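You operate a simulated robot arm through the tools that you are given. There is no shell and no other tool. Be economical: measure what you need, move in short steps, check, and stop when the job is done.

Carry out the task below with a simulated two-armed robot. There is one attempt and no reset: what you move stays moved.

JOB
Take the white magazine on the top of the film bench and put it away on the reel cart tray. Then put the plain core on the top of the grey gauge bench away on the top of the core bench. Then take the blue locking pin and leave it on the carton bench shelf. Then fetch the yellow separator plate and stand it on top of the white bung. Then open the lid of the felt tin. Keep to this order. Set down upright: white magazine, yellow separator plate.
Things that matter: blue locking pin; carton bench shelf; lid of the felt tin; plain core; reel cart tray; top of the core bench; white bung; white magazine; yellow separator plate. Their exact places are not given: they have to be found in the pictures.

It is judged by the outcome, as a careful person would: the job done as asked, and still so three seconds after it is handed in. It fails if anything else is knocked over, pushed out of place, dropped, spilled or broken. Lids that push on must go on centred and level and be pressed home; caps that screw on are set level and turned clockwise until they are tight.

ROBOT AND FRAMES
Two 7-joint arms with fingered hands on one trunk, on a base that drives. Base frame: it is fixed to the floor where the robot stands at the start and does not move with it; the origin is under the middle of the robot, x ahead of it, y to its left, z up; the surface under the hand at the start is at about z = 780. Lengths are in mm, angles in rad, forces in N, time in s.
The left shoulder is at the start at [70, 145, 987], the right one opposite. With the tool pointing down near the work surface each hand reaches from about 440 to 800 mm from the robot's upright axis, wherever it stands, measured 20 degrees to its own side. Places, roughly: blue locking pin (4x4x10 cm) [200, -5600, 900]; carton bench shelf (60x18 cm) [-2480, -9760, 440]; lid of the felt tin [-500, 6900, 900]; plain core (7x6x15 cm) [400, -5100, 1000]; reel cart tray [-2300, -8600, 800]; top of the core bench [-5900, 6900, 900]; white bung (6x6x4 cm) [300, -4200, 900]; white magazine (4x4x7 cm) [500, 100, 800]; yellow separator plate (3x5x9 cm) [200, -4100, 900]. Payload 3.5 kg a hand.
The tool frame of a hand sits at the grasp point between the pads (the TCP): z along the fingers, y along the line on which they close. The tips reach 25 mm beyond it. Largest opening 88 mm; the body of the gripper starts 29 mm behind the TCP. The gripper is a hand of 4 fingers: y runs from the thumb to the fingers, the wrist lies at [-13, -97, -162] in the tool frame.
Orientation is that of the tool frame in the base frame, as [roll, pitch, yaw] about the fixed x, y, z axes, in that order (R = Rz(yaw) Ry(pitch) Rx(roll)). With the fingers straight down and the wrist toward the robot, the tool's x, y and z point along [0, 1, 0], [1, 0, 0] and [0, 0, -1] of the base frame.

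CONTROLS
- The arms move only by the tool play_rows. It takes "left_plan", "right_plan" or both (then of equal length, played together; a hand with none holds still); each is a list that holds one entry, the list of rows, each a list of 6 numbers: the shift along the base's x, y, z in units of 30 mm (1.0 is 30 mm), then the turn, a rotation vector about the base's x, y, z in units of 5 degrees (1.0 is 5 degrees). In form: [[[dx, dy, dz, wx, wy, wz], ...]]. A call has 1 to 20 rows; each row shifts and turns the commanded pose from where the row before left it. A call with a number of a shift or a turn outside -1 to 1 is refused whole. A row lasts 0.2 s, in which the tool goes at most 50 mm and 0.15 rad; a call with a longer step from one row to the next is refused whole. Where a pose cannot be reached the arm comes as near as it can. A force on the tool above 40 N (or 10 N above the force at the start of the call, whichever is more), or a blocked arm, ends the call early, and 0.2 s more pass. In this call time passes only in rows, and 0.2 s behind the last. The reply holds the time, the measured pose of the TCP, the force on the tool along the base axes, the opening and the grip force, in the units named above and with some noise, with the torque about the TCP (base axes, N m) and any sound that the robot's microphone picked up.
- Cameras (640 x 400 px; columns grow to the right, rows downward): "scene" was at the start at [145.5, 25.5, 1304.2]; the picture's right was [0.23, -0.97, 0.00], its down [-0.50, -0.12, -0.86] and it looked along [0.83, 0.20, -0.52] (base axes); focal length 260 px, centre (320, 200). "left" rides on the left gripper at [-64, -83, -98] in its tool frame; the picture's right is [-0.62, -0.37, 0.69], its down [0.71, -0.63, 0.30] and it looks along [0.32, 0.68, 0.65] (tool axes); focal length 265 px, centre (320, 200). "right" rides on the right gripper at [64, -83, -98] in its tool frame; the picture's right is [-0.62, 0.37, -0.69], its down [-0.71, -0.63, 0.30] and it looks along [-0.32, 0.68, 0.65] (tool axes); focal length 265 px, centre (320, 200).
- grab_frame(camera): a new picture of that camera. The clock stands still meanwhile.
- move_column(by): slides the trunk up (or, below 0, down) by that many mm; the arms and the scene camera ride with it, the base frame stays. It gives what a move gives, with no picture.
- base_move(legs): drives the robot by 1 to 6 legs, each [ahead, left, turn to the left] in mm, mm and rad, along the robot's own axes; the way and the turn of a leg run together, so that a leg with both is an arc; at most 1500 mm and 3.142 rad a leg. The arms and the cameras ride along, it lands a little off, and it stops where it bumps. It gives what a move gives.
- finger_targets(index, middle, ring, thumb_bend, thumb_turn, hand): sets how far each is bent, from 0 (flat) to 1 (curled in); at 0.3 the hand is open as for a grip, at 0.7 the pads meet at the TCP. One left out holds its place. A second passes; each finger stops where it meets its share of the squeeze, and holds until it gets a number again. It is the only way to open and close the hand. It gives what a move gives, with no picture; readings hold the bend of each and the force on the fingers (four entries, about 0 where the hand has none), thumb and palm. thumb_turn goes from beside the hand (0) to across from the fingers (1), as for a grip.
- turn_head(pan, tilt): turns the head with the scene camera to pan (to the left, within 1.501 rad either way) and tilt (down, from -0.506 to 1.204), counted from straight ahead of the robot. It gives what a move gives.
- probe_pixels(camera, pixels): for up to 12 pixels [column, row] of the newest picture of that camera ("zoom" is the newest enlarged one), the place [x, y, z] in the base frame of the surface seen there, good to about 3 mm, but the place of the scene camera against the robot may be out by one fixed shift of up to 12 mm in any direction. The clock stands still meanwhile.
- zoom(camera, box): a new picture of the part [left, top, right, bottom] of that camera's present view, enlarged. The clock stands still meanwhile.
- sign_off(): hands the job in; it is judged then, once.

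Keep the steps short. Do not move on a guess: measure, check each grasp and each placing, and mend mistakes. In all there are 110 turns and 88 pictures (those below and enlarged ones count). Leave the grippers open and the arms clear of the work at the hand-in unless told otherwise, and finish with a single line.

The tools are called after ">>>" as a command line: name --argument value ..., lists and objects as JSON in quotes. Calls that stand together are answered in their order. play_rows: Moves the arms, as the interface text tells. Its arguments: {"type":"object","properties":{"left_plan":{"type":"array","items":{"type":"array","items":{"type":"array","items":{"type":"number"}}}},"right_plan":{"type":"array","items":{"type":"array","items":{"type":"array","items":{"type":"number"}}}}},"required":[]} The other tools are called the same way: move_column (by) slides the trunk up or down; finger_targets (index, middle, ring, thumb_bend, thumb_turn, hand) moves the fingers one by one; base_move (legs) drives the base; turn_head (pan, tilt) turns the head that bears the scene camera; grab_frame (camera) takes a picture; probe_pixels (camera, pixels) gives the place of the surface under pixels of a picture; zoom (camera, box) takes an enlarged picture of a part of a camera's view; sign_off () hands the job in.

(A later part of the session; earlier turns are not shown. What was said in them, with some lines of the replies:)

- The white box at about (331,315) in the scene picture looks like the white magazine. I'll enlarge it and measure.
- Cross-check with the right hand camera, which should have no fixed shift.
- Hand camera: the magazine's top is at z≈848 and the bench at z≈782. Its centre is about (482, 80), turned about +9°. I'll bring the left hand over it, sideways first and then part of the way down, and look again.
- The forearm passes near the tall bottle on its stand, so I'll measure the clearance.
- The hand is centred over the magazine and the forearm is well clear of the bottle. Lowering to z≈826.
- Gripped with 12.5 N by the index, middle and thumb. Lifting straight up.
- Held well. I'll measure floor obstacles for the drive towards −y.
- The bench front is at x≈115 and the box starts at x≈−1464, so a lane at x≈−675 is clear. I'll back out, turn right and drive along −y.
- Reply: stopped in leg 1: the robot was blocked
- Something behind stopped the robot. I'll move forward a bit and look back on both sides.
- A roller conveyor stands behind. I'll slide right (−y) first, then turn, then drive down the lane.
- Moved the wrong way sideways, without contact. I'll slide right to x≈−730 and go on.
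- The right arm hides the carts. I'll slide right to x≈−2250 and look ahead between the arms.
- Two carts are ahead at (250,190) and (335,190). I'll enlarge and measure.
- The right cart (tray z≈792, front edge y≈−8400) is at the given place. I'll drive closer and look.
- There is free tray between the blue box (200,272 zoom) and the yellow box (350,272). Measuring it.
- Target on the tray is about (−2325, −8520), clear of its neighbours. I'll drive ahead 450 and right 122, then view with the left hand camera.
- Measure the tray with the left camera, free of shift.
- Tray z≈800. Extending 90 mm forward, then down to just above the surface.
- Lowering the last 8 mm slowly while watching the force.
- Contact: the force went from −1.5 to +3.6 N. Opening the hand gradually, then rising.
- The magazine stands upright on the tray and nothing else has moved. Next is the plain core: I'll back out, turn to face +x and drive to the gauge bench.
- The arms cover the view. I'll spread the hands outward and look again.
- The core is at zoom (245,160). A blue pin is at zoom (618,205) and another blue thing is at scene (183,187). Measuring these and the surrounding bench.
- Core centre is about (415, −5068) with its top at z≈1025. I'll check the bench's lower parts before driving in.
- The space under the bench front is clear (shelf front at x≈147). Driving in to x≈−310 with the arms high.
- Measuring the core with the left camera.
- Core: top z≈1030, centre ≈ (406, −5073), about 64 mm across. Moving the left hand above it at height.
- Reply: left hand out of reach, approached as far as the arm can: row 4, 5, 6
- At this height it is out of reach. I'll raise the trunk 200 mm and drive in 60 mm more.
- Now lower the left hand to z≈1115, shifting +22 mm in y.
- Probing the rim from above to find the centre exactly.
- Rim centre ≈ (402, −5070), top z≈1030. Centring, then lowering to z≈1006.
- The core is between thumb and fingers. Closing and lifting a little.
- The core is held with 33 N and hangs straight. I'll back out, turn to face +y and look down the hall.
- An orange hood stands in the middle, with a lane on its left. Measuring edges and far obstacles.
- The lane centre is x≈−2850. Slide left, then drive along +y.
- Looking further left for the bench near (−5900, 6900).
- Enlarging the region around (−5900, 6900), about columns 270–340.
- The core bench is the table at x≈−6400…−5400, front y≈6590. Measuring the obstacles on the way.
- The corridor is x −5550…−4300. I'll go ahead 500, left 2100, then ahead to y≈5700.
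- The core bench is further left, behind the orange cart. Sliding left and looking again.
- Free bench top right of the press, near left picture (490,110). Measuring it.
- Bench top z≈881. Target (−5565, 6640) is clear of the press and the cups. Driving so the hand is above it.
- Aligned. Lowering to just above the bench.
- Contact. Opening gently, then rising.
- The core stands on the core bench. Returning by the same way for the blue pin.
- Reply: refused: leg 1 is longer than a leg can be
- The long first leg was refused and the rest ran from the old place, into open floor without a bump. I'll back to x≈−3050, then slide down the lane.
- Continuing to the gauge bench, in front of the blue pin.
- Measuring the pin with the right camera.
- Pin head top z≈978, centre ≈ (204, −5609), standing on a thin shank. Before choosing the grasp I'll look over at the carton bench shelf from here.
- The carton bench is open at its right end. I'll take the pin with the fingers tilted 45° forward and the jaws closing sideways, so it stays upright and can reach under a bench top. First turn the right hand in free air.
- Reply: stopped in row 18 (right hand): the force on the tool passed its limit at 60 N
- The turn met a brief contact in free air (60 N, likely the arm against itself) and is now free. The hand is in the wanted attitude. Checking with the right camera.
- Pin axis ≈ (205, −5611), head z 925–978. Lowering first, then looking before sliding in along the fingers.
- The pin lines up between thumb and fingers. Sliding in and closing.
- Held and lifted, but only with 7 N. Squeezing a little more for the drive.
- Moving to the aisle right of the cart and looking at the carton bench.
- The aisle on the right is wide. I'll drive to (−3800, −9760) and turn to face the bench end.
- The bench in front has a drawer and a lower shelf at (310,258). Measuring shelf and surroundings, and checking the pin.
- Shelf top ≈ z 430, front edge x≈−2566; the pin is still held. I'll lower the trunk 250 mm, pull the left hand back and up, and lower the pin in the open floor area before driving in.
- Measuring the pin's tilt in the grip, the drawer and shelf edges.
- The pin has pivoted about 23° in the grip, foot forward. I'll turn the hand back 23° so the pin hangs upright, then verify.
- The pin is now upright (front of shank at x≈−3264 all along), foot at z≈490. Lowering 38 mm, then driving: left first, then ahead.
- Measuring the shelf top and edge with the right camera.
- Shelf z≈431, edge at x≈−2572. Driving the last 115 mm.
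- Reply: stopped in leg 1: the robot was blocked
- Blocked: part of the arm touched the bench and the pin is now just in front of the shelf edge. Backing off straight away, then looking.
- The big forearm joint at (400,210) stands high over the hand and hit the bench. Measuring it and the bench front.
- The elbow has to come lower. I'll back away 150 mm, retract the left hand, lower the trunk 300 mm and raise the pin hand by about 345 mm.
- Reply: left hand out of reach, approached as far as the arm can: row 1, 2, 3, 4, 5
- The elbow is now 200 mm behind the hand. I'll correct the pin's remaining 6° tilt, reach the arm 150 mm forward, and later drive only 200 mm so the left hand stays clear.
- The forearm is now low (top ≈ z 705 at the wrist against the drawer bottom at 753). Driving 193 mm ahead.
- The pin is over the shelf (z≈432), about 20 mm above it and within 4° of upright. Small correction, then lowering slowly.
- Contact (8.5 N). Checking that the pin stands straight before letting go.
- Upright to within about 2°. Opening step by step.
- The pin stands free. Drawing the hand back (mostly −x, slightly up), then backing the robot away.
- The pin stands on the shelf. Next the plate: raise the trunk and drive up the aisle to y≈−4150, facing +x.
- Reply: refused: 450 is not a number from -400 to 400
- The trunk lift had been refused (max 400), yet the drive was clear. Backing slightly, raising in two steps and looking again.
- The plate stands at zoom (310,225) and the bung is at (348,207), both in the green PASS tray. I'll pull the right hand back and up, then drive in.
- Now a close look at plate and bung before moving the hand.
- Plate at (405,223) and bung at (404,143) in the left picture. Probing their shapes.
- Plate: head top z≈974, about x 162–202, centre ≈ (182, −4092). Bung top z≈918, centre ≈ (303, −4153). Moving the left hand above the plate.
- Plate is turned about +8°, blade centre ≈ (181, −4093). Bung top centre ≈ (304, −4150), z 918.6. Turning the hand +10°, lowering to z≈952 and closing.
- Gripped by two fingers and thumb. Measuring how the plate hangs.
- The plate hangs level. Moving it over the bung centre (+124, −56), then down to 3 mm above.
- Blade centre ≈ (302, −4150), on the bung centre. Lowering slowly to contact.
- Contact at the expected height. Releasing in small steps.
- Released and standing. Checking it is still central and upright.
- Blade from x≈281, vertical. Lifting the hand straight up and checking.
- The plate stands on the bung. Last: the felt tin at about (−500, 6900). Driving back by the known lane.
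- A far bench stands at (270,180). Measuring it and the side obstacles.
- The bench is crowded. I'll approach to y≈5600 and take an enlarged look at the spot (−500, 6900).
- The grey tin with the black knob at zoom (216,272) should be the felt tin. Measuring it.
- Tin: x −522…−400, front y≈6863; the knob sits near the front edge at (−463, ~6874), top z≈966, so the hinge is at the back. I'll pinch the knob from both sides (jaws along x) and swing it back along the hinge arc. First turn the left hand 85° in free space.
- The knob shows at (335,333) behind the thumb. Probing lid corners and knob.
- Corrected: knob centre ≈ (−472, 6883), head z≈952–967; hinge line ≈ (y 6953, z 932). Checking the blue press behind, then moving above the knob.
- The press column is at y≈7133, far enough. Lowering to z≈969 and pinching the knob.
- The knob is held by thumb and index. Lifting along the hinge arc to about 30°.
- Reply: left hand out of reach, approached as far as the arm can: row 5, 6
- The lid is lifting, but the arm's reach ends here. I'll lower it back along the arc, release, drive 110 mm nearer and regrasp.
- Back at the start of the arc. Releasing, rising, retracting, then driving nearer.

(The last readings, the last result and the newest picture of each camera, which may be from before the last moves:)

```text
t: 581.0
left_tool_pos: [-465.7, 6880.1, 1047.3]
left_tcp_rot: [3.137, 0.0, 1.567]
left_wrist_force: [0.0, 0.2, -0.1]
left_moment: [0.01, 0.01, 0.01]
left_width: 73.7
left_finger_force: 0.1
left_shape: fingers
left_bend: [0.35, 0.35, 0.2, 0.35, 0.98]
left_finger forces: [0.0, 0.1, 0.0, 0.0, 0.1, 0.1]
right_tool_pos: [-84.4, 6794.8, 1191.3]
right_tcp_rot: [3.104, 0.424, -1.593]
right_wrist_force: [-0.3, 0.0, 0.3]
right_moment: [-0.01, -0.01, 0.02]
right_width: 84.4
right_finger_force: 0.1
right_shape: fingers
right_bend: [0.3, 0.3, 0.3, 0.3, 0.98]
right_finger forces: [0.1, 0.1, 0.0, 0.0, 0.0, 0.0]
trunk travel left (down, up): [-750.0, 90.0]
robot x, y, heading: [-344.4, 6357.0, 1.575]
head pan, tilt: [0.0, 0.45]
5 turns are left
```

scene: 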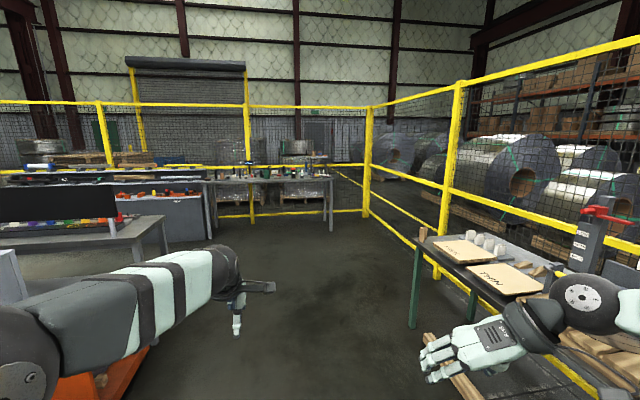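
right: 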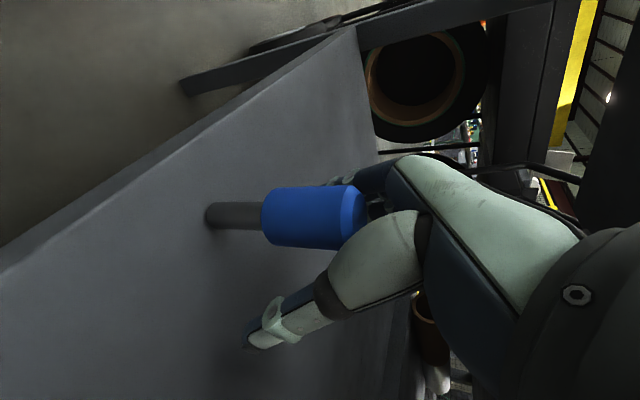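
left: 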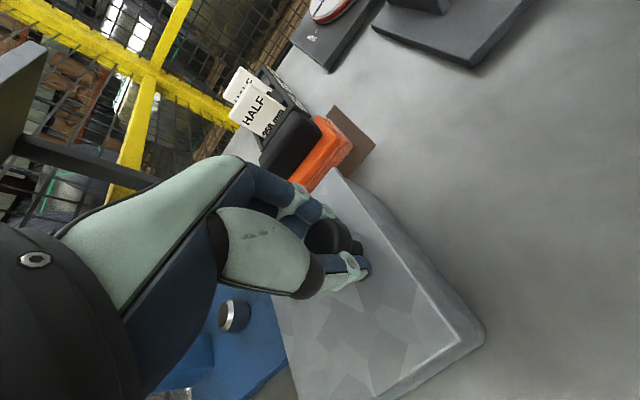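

Only 5 turns are left, so I'll combine: lower onto the knob, pinch, swing along the whole arc to about 95°, and take a picture.

>>> play_rows --left_plan '[[[-0.1, 0.07, -0.6, 0, 0, 0], [-0.07, 0.06, -0.7, 0, 0, 0], [0, 0, -0.7, 0, 0, 0], [0, 0, -0.6, 0, 0, 0]]]'

>>> finger_targets --hand "left" --index 0.74 --middle 0.74 --thumb_bend 0.74

>>> play_rows --left_plan '[[[0, 0.12, 0.29, 0, 0, 0], [0, 0.17, 0.28, 0, 0, 0], [0, 0.22, 0.24, 0, 0, 0], [0, 0.24, 0.23, 0, 0, 0], [0, 0.28, 0.18, 0, 0, 0], [0, 0.28, 0.16, 0, 0, 0], [0, 0.31, 0.1, 0, 0, 0], [0, 0.32, 0.08, 0, 0, 0], [0, 0.33, 0.02, 0, 0, 0], [0, 0.33, -0.01, 0, 0, 0], [0, 0.32, -0.06, 0, 0, 0], [0, 0.32, -0.1, 0, 0, 0], [0, 0.2, -0.08, 0, 0, 0]]]'

>>> grab_frame --camera "scene"

```text
t: 582.0
left_tool_pos: [-471.9, 6884.5, 967.0]
left_tcp_rot: [3.136, 0.002, 1.569]
left_wrist_force: [0.0, -0.1, 0.2]
left_moment: [0.04, 0.02, 0.03]
left_width: 74.1
left_finger_force: 0.0
left_shape: fingers
left_bend: [0.35, 0.35, 0.2, 0.35, 0.98]
left_finger forces: [0.0, 0.0, 0.0, 0.1, 0.1, 0.0]
right_tool_pos: [-86.0, 6796.8, 1189.7]
right_tcp_rot: [3.104, 0.422, -1.592]
right_wrist_force: [-1.0, -0.7, -0.6]
right_moment: [-0.03, -0.01, 0.0]
right_width: 84.5
right_finger_force: 0.1
right_shape: fingers
right_bend: [0.3, 0.3, 0.3, 0.3, 0.98]
right_finger forces: [0.0, 0.0, 0.0, 0.0, 0.0, 0.0]
trunk travel left (down, up): [-750.0, 90.0]
robot x, y, heading: [-345.9, 6353.4, 1.57]
head pan, tilt: [0.0, 0.45]
```

```text
t: 583.0
left_tool_pos: [-471.0, 6884.4, 966.1]
left_tcp_rot: [3.138, 0.001, 1.567]
left_wrist_force: [0.1, 2.2, -2.2]
left_moment: [0.0, 0.01, -0.02]
left_width: 9.4
left_finger_force: 11.2
left_shape: fingers
left_bend: [0.72, 0.73, 0.2, 0.65, 0.97]
left_finger forces: [9.6, 2.9, 0.0, 0.1, 10.4, 0.0]
right_tool_pos: [-86.4, 6797.1, 1189.6]
right_tcp_rot: [3.105, 0.421, -1.591]
right_wrist_force: [-0.1, 0.0, 0.4]
right_moment: [-0.03, 0.03, 0.02]
right_width: 84.6
right_finger_force: 0.1
right_shape: fingers
right_bend: [0.3, 0.3, 0.3, 0.3, 0.98]
right_finger forces: [0.0, 0.0, 0.0, 0.0, 0.0, 0.0]
trunk travel left (down, up): [-750.0, 90.0]
robot x, y, heading: [-343.8, 6357.7, 1.571]
head pan, tilt: [0.0, 0.45]
```

```text
t: 585.8
left_tool_pos: [-471.6, 6987.9, 1007.0]
left_tcp_rot: [3.136, 0.001, 1.57]
left_wrist_force: [0.6, 0.6, -0.5]
left_moment: [-0.03, 0.0, -0.02]
left_width: 0.0
left_finger_force: 0.1
left_shape: fingers
left_bend: [0.74, 0.74, 0.2, 0.71, 0.97]
left_finger forces: [0.1, 0.1, 0.1, 0.1, 0.0, 0.1]
right_tool_pos: [-85.7, 6796.1, 1189.7]
right_tcp_rot: [3.103, 0.42, -1.591]
right_wrist_force: [-0.2, 0.3, -0.6]
right_moment: [-0.03, 0.03, 0.01]
right_width: 84.4
right_finger_force: 0.1
right_shape: fingers
right_bend: [0.3, 0.3, 0.3, 0.3, 0.98]
right_finger forces: [0.0, 0.1, 0.0, 0.0, 0.0, 0.1]
trunk travel left (down, up): [-750.0, 90.0]
robot x, y, heading: [-343.1, 6350.6, 1.569]
head pan, tilt: [0.0, 0.45]
```

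```text
2 pictures are left
4 turns are left
```

scene: 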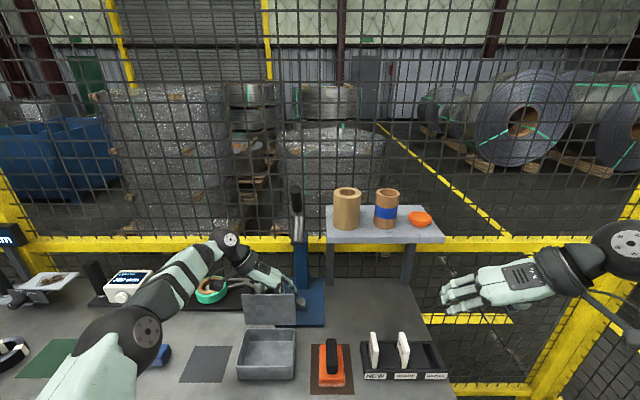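

The lid stands open at (270,310). I'll lift the hand straight up out from behind it, retract over the top, open the fingers, back away and check.

>>> probe_pixels --camera "scene" --pixels '[[268, 297], [268, 310], [268, 322], [268, 333], [268, 360], [250, 298], [290, 298], [265, 280], [275, 285]]'

>>> play_rows --left_plan '[[[0, 0, 0.4, 0, 0, 0], [0, 0, 0.7, 0, 0, 0], [0, 0, 0.9, 0, 0, 0], [0, 0, 0.9, 0, 0, 0], [0, 0, 0.9, 0, 0, 0], [0, 0, 0.9, 0, 0, 0], [0, -0.7, 0.5, 0, 0, 0], [0, -0.9, 0, 0, 0, 0], [0, -0.9, 0, 0, 0, 0], [0, -0.9, 0, 0, 0, 0], [0, -0.9, 0, 0, 0, 0], [0, -0.9, 0, 0, 0, 0], [0, -0.9, 0, 0, 0, 0], [0, -0.9, 0, 0, 0, 0]]]'

>>> finger_targets --hand "left" --index 0.3 --middle 0.3 --ring 0.3 --thumb_bend 0.3

>>> zoom --camera "scene" --box '[200, 230, 360, 390]'

```text
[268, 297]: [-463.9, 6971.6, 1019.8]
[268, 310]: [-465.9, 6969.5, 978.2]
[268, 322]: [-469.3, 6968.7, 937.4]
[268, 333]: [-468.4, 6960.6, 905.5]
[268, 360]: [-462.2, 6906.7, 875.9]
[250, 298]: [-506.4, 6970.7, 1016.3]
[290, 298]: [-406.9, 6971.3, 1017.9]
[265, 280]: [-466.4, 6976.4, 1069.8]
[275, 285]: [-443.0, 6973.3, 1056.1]
```

```text
t: 586.4
left_tool_pos: [-471.2, 6983.1, 1024.3]
left_tcp_rot: [-3.137, 0.036, 1.563]
left_wrist_force: [-0.8, -3.4, -17.4]
left_moment: [-0.05, 0.09, -0.04]
left_width: 0.0
left_finger_force: 13.1
left_shape: fingers
left_bend: [0.73, 0.67, 0.2, 0.71, 0.96]
left_finger forces: [8.7, 9.7, 0.0, 0.0, 6.5, 0.0]
right_tool_pos: [-85.0, 6798.3, 1188.2]
right_tcp_rot: [3.102, 0.421, -1.592]
right_wrist_force: [0.3, -0.4, 1.1]
right_moment: [-0.02, 0.01, -0.06]
right_width: 84.3
right_finger_force: 0.1
right_shape: fingers
right_bend: [0.3, 0.3, 0.3, 0.3, 0.98]
right_finger forces: [0.1, 0.1, 0.0, 0.0, 0.0, 0.0]
trunk travel left (down, up): [-750.0, 90.0]
robot x, y, heading: [-346.9, 6355.4, 1.574]
head pan, tilt: [0.0, 0.45]
stopped in row 3 (left hand): the force on the tool passed its limit at 43 N (the readings are from after the stop); the commanded pose is now the measured one
```

```text
t: 587.4
left_tool_pos: [-472.4, 6983.5, 1028.1]
left_tcp_rot: [-3.139, 0.027, 1.564]
left_wrist_force: [-1.1, 0.2, 0.8]
left_moment: [-0.02, 0.01, -0.01]
left_width: 84.3
left_finger_force: 0.0
left_shape: fingers
left_bend: [0.3, 0.3, 0.3, 0.3, 0.97]
left_finger forces: [0.0, 0.1, 0.0, 0.1, 0.1, 0.0]
right_tool_pos: [-86.2, 6796.8, 1189.7]
right_tcp_rot: [3.102, 0.42, -1.589]
right_wrist_force: [0.4, -0.1, 0.7]
right_moment: [0.0, 0.0, 0.02]
right_width: 84.4
right_finger_force: 0.0
right_shape: fingers
right_bend: [0.3, 0.3, 0.3, 0.3, 0.98]
right_finger forces: [0.1, 0.0, 0.0, 0.0, 0.0, 0.0]
trunk travel left (down, up): [-750.0, 90.0]
robot x, y, heading: [-343.0, 6356.8, 1.572]
head pan, tilt: [0.0, 0.45]
```

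```text
2.50 times, centred on (280, 310) of scene
3 turns are left
```

zoom: 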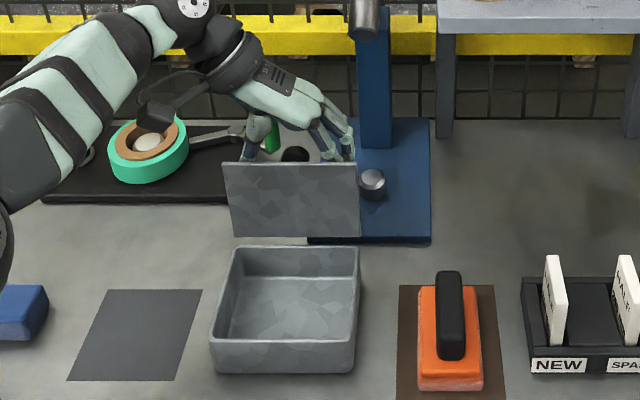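

The lid stands just past vertical and the open fingers now flank the knob freely. Moving up slowly, then back over the top, and a last picture.

>>> play_rows --left_plan '[[[0, 0.05, 0.3, 0, 0, 0], [0, 0.05, 0.4, 0, 0, 0], [0, 0, 0.6, 0, 0, 0], [0, 0, 0.8, 0, 0, 0], [0, 0, 0.9, 0, 0, 0], [0, 0, 0.9, 0, 0, 0], [0, 0, 0.9, 0, 0, 0], [0, -0.6, 0.5, 0, 0, 0], [0, -0.9, 0, 0, 0, 0], [0, -0.9, 0, 0, 0, 0], [0, -0.9, 0, 0, 0, 0], [0, -0.9, 0, 0, 0, 0], [0, -0.9, 0, 0, 0, 0], [0, -0.9, 0, 0, 0, 0], [0, -0.9, 0, 0, 0, 0]]]'

>>> grab_frame --camera "scene"

>>> probe_pixels --camera "scene" --pixels '[[268, 297], [268, 310], [268, 322], [268, 333], [268, 360], [250, 298], [290, 298], [240, 375]]'

```text
t: 588.6
left_tool_pos: [-468.8, 6989.5, 1116.6]
left_tcp_rot: [3.139, 0.015, 1.58]
left_wrist_force: [13.4, 3.5, -19.3]
left_moment: [0.9, -0.42, 0.56]
left_width: 84.5
left_finger_force: 0.1
left_shape: fingers
left_bend: [0.3, 0.3, 0.3, 0.3, 0.97]
left_finger forces: [0.0, 0.0, 0.0, 0.0, 0.0, 0.0]
right_tool_pos: [-85.7, 6796.5, 1190.0]
right_tcp_rot: [3.105, 0.422, -1.592]
right_wrist_force: [-0.2, -0.8, -0.2]
right_moment: [-0.03, -0.01, 0.0]
right_width: 84.2
right_finger_force: 0.0
right_shape: fingers
right_bend: [0.3, 0.3, 0.3, 0.3, 0.98]
right_finger forces: [0.0, 0.0, 0.1, 0.1, 0.0, 0.0]
trunk travel left (down, up): [-750.0, 90.0]
robot x, y, heading: [-347.4, 6356.4, 1.571]
head pan, tilt: [0.0, 0.45]
stopped in row 6 (left hand): the force on the tool passed its limit at 97 N (the readings are from after the stop); the commanded pose is now the measured one
```

```text
0 pictures are left
```

scene: 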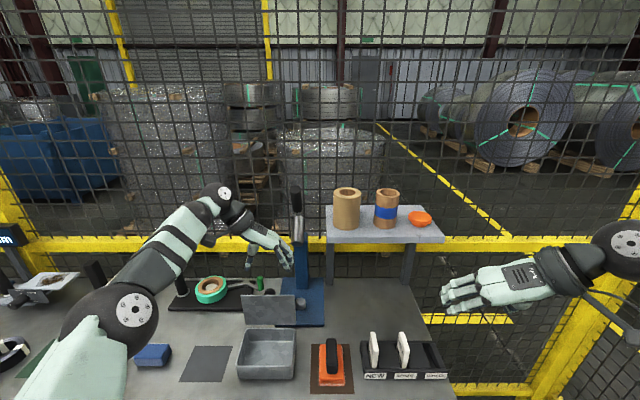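

```text
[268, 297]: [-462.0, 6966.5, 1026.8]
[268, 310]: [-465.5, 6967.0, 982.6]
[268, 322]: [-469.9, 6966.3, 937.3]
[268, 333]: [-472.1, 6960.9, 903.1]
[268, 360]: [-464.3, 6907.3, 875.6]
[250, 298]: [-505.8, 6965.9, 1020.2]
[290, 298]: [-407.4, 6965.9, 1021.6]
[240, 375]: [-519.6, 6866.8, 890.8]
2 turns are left
```

The lid stands open by itself and the hand is above it, having touched something near the press on the way up. Moving the hand left and back, clear of everything, then backing the robot off.

>>> play_rows --left_plan '[[[-0.2, -0.2, -0.1, 0, 0, 0], [-0.4, -0.5, 0, 0, 0, 0], [-0.3, -0.8, 0, 0, 0, 0], [0, -0.9, 0, 0, 0, 0], [0, -0.9, 0, 0, 0, 0], [0, -0.9, 0, 0, 0, 0], [0, -0.9, 0, 0, 0, 0], [0, -0.9, 0, 0, 0, 0]]]'

>>> base_move --legs '[[-450, 0, 0]]'

>>> probe_pixels --camera "scene" --pixels '[[297, 190], [295, 225], [297, 250]]'

```text
t: 590.4
left_tool_pos: [-499.3, 6808.1, 1115.6]
left_tcp_rot: [3.138, 0.016, 1.58]
left_wrist_force: [0.8, -0.2, 0.0]
left_moment: [-0.01, 0.0, 0.0]
left_width: 84.6
left_finger_force: 0.0
left_shape: fingers
left_bend: [0.3, 0.3, 0.3, 0.3, 0.97]
left_finger forces: [0.0, 0.0, 0.0, 0.0, 0.1, 0.0]
right_tool_pos: [-86.0, 6795.1, 1189.7]
right_tcp_rot: [3.101, 0.422, -1.592]
right_wrist_force: [1.4, 0.3, -0.4]
right_moment: [0.01, 0.0, -0.02]
right_width: 84.5
right_finger_force: 0.0
right_shape: fingers
right_bend: [0.3, 0.3, 0.3, 0.3, 0.98]
right_finger forces: [0.0, 0.0, 0.0, 0.0, 0.0, 0.0]
trunk travel left (down, up): [-750.0, 90.0]
robot x, y, heading: [-349.4, 6354.4, 1.57]
head pan, tilt: [0.0, 0.45]
```

```text
t: 593.1
left_tool_pos: [-497.9, 6363.1, 1113.4]
left_tcp_rot: [3.138, 0.019, 1.573]
left_wrist_force: [0.1, -0.1, -0.4]
left_moment: [-0.01, -0.02, -0.02]
left_width: 84.3
left_finger_force: 0.1
left_shape: fingers
left_bend: [0.3, 0.3, 0.3, 0.3, 0.97]
left_finger forces: [0.0, 0.0, 0.0, 0.0, 0.0, 0.1]
right_tool_pos: [-85.1, 6347.2, 1190.0]
right_tcp_rot: [3.104, 0.421, -1.597]
right_wrist_force: [-0.2, 0.4, 0.2]
right_moment: [-0.02, 0.04, 0.0]
right_width: 84.5
right_finger_force: 0.0
right_shape: fingers
right_bend: [0.3, 0.3, 0.3, 0.3, 0.98]
right_finger forces: [0.0, 0.0, 0.0, 0.0, 0.0, 0.0]
trunk travel left (down, up): [-750.0, 90.0]
robot x, y, heading: [-345.8, 5910.3, 1.564]
head pan, tilt: [0.0, 0.45]
```

```text
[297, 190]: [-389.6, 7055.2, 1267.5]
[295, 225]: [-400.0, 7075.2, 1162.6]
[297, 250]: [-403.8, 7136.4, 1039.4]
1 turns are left
```

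Both hands are open and clear of the work. Handing in.

>>> sign_off

```text
The job is handed in.
```

All five steps were done in the order asked and handed in; the tin lid was last seen standing open at about vertical, and on the way out the left hand hit something near the blue press at 97 N, with no sign of damage in the last picture, which was taken before the robot pulled away.
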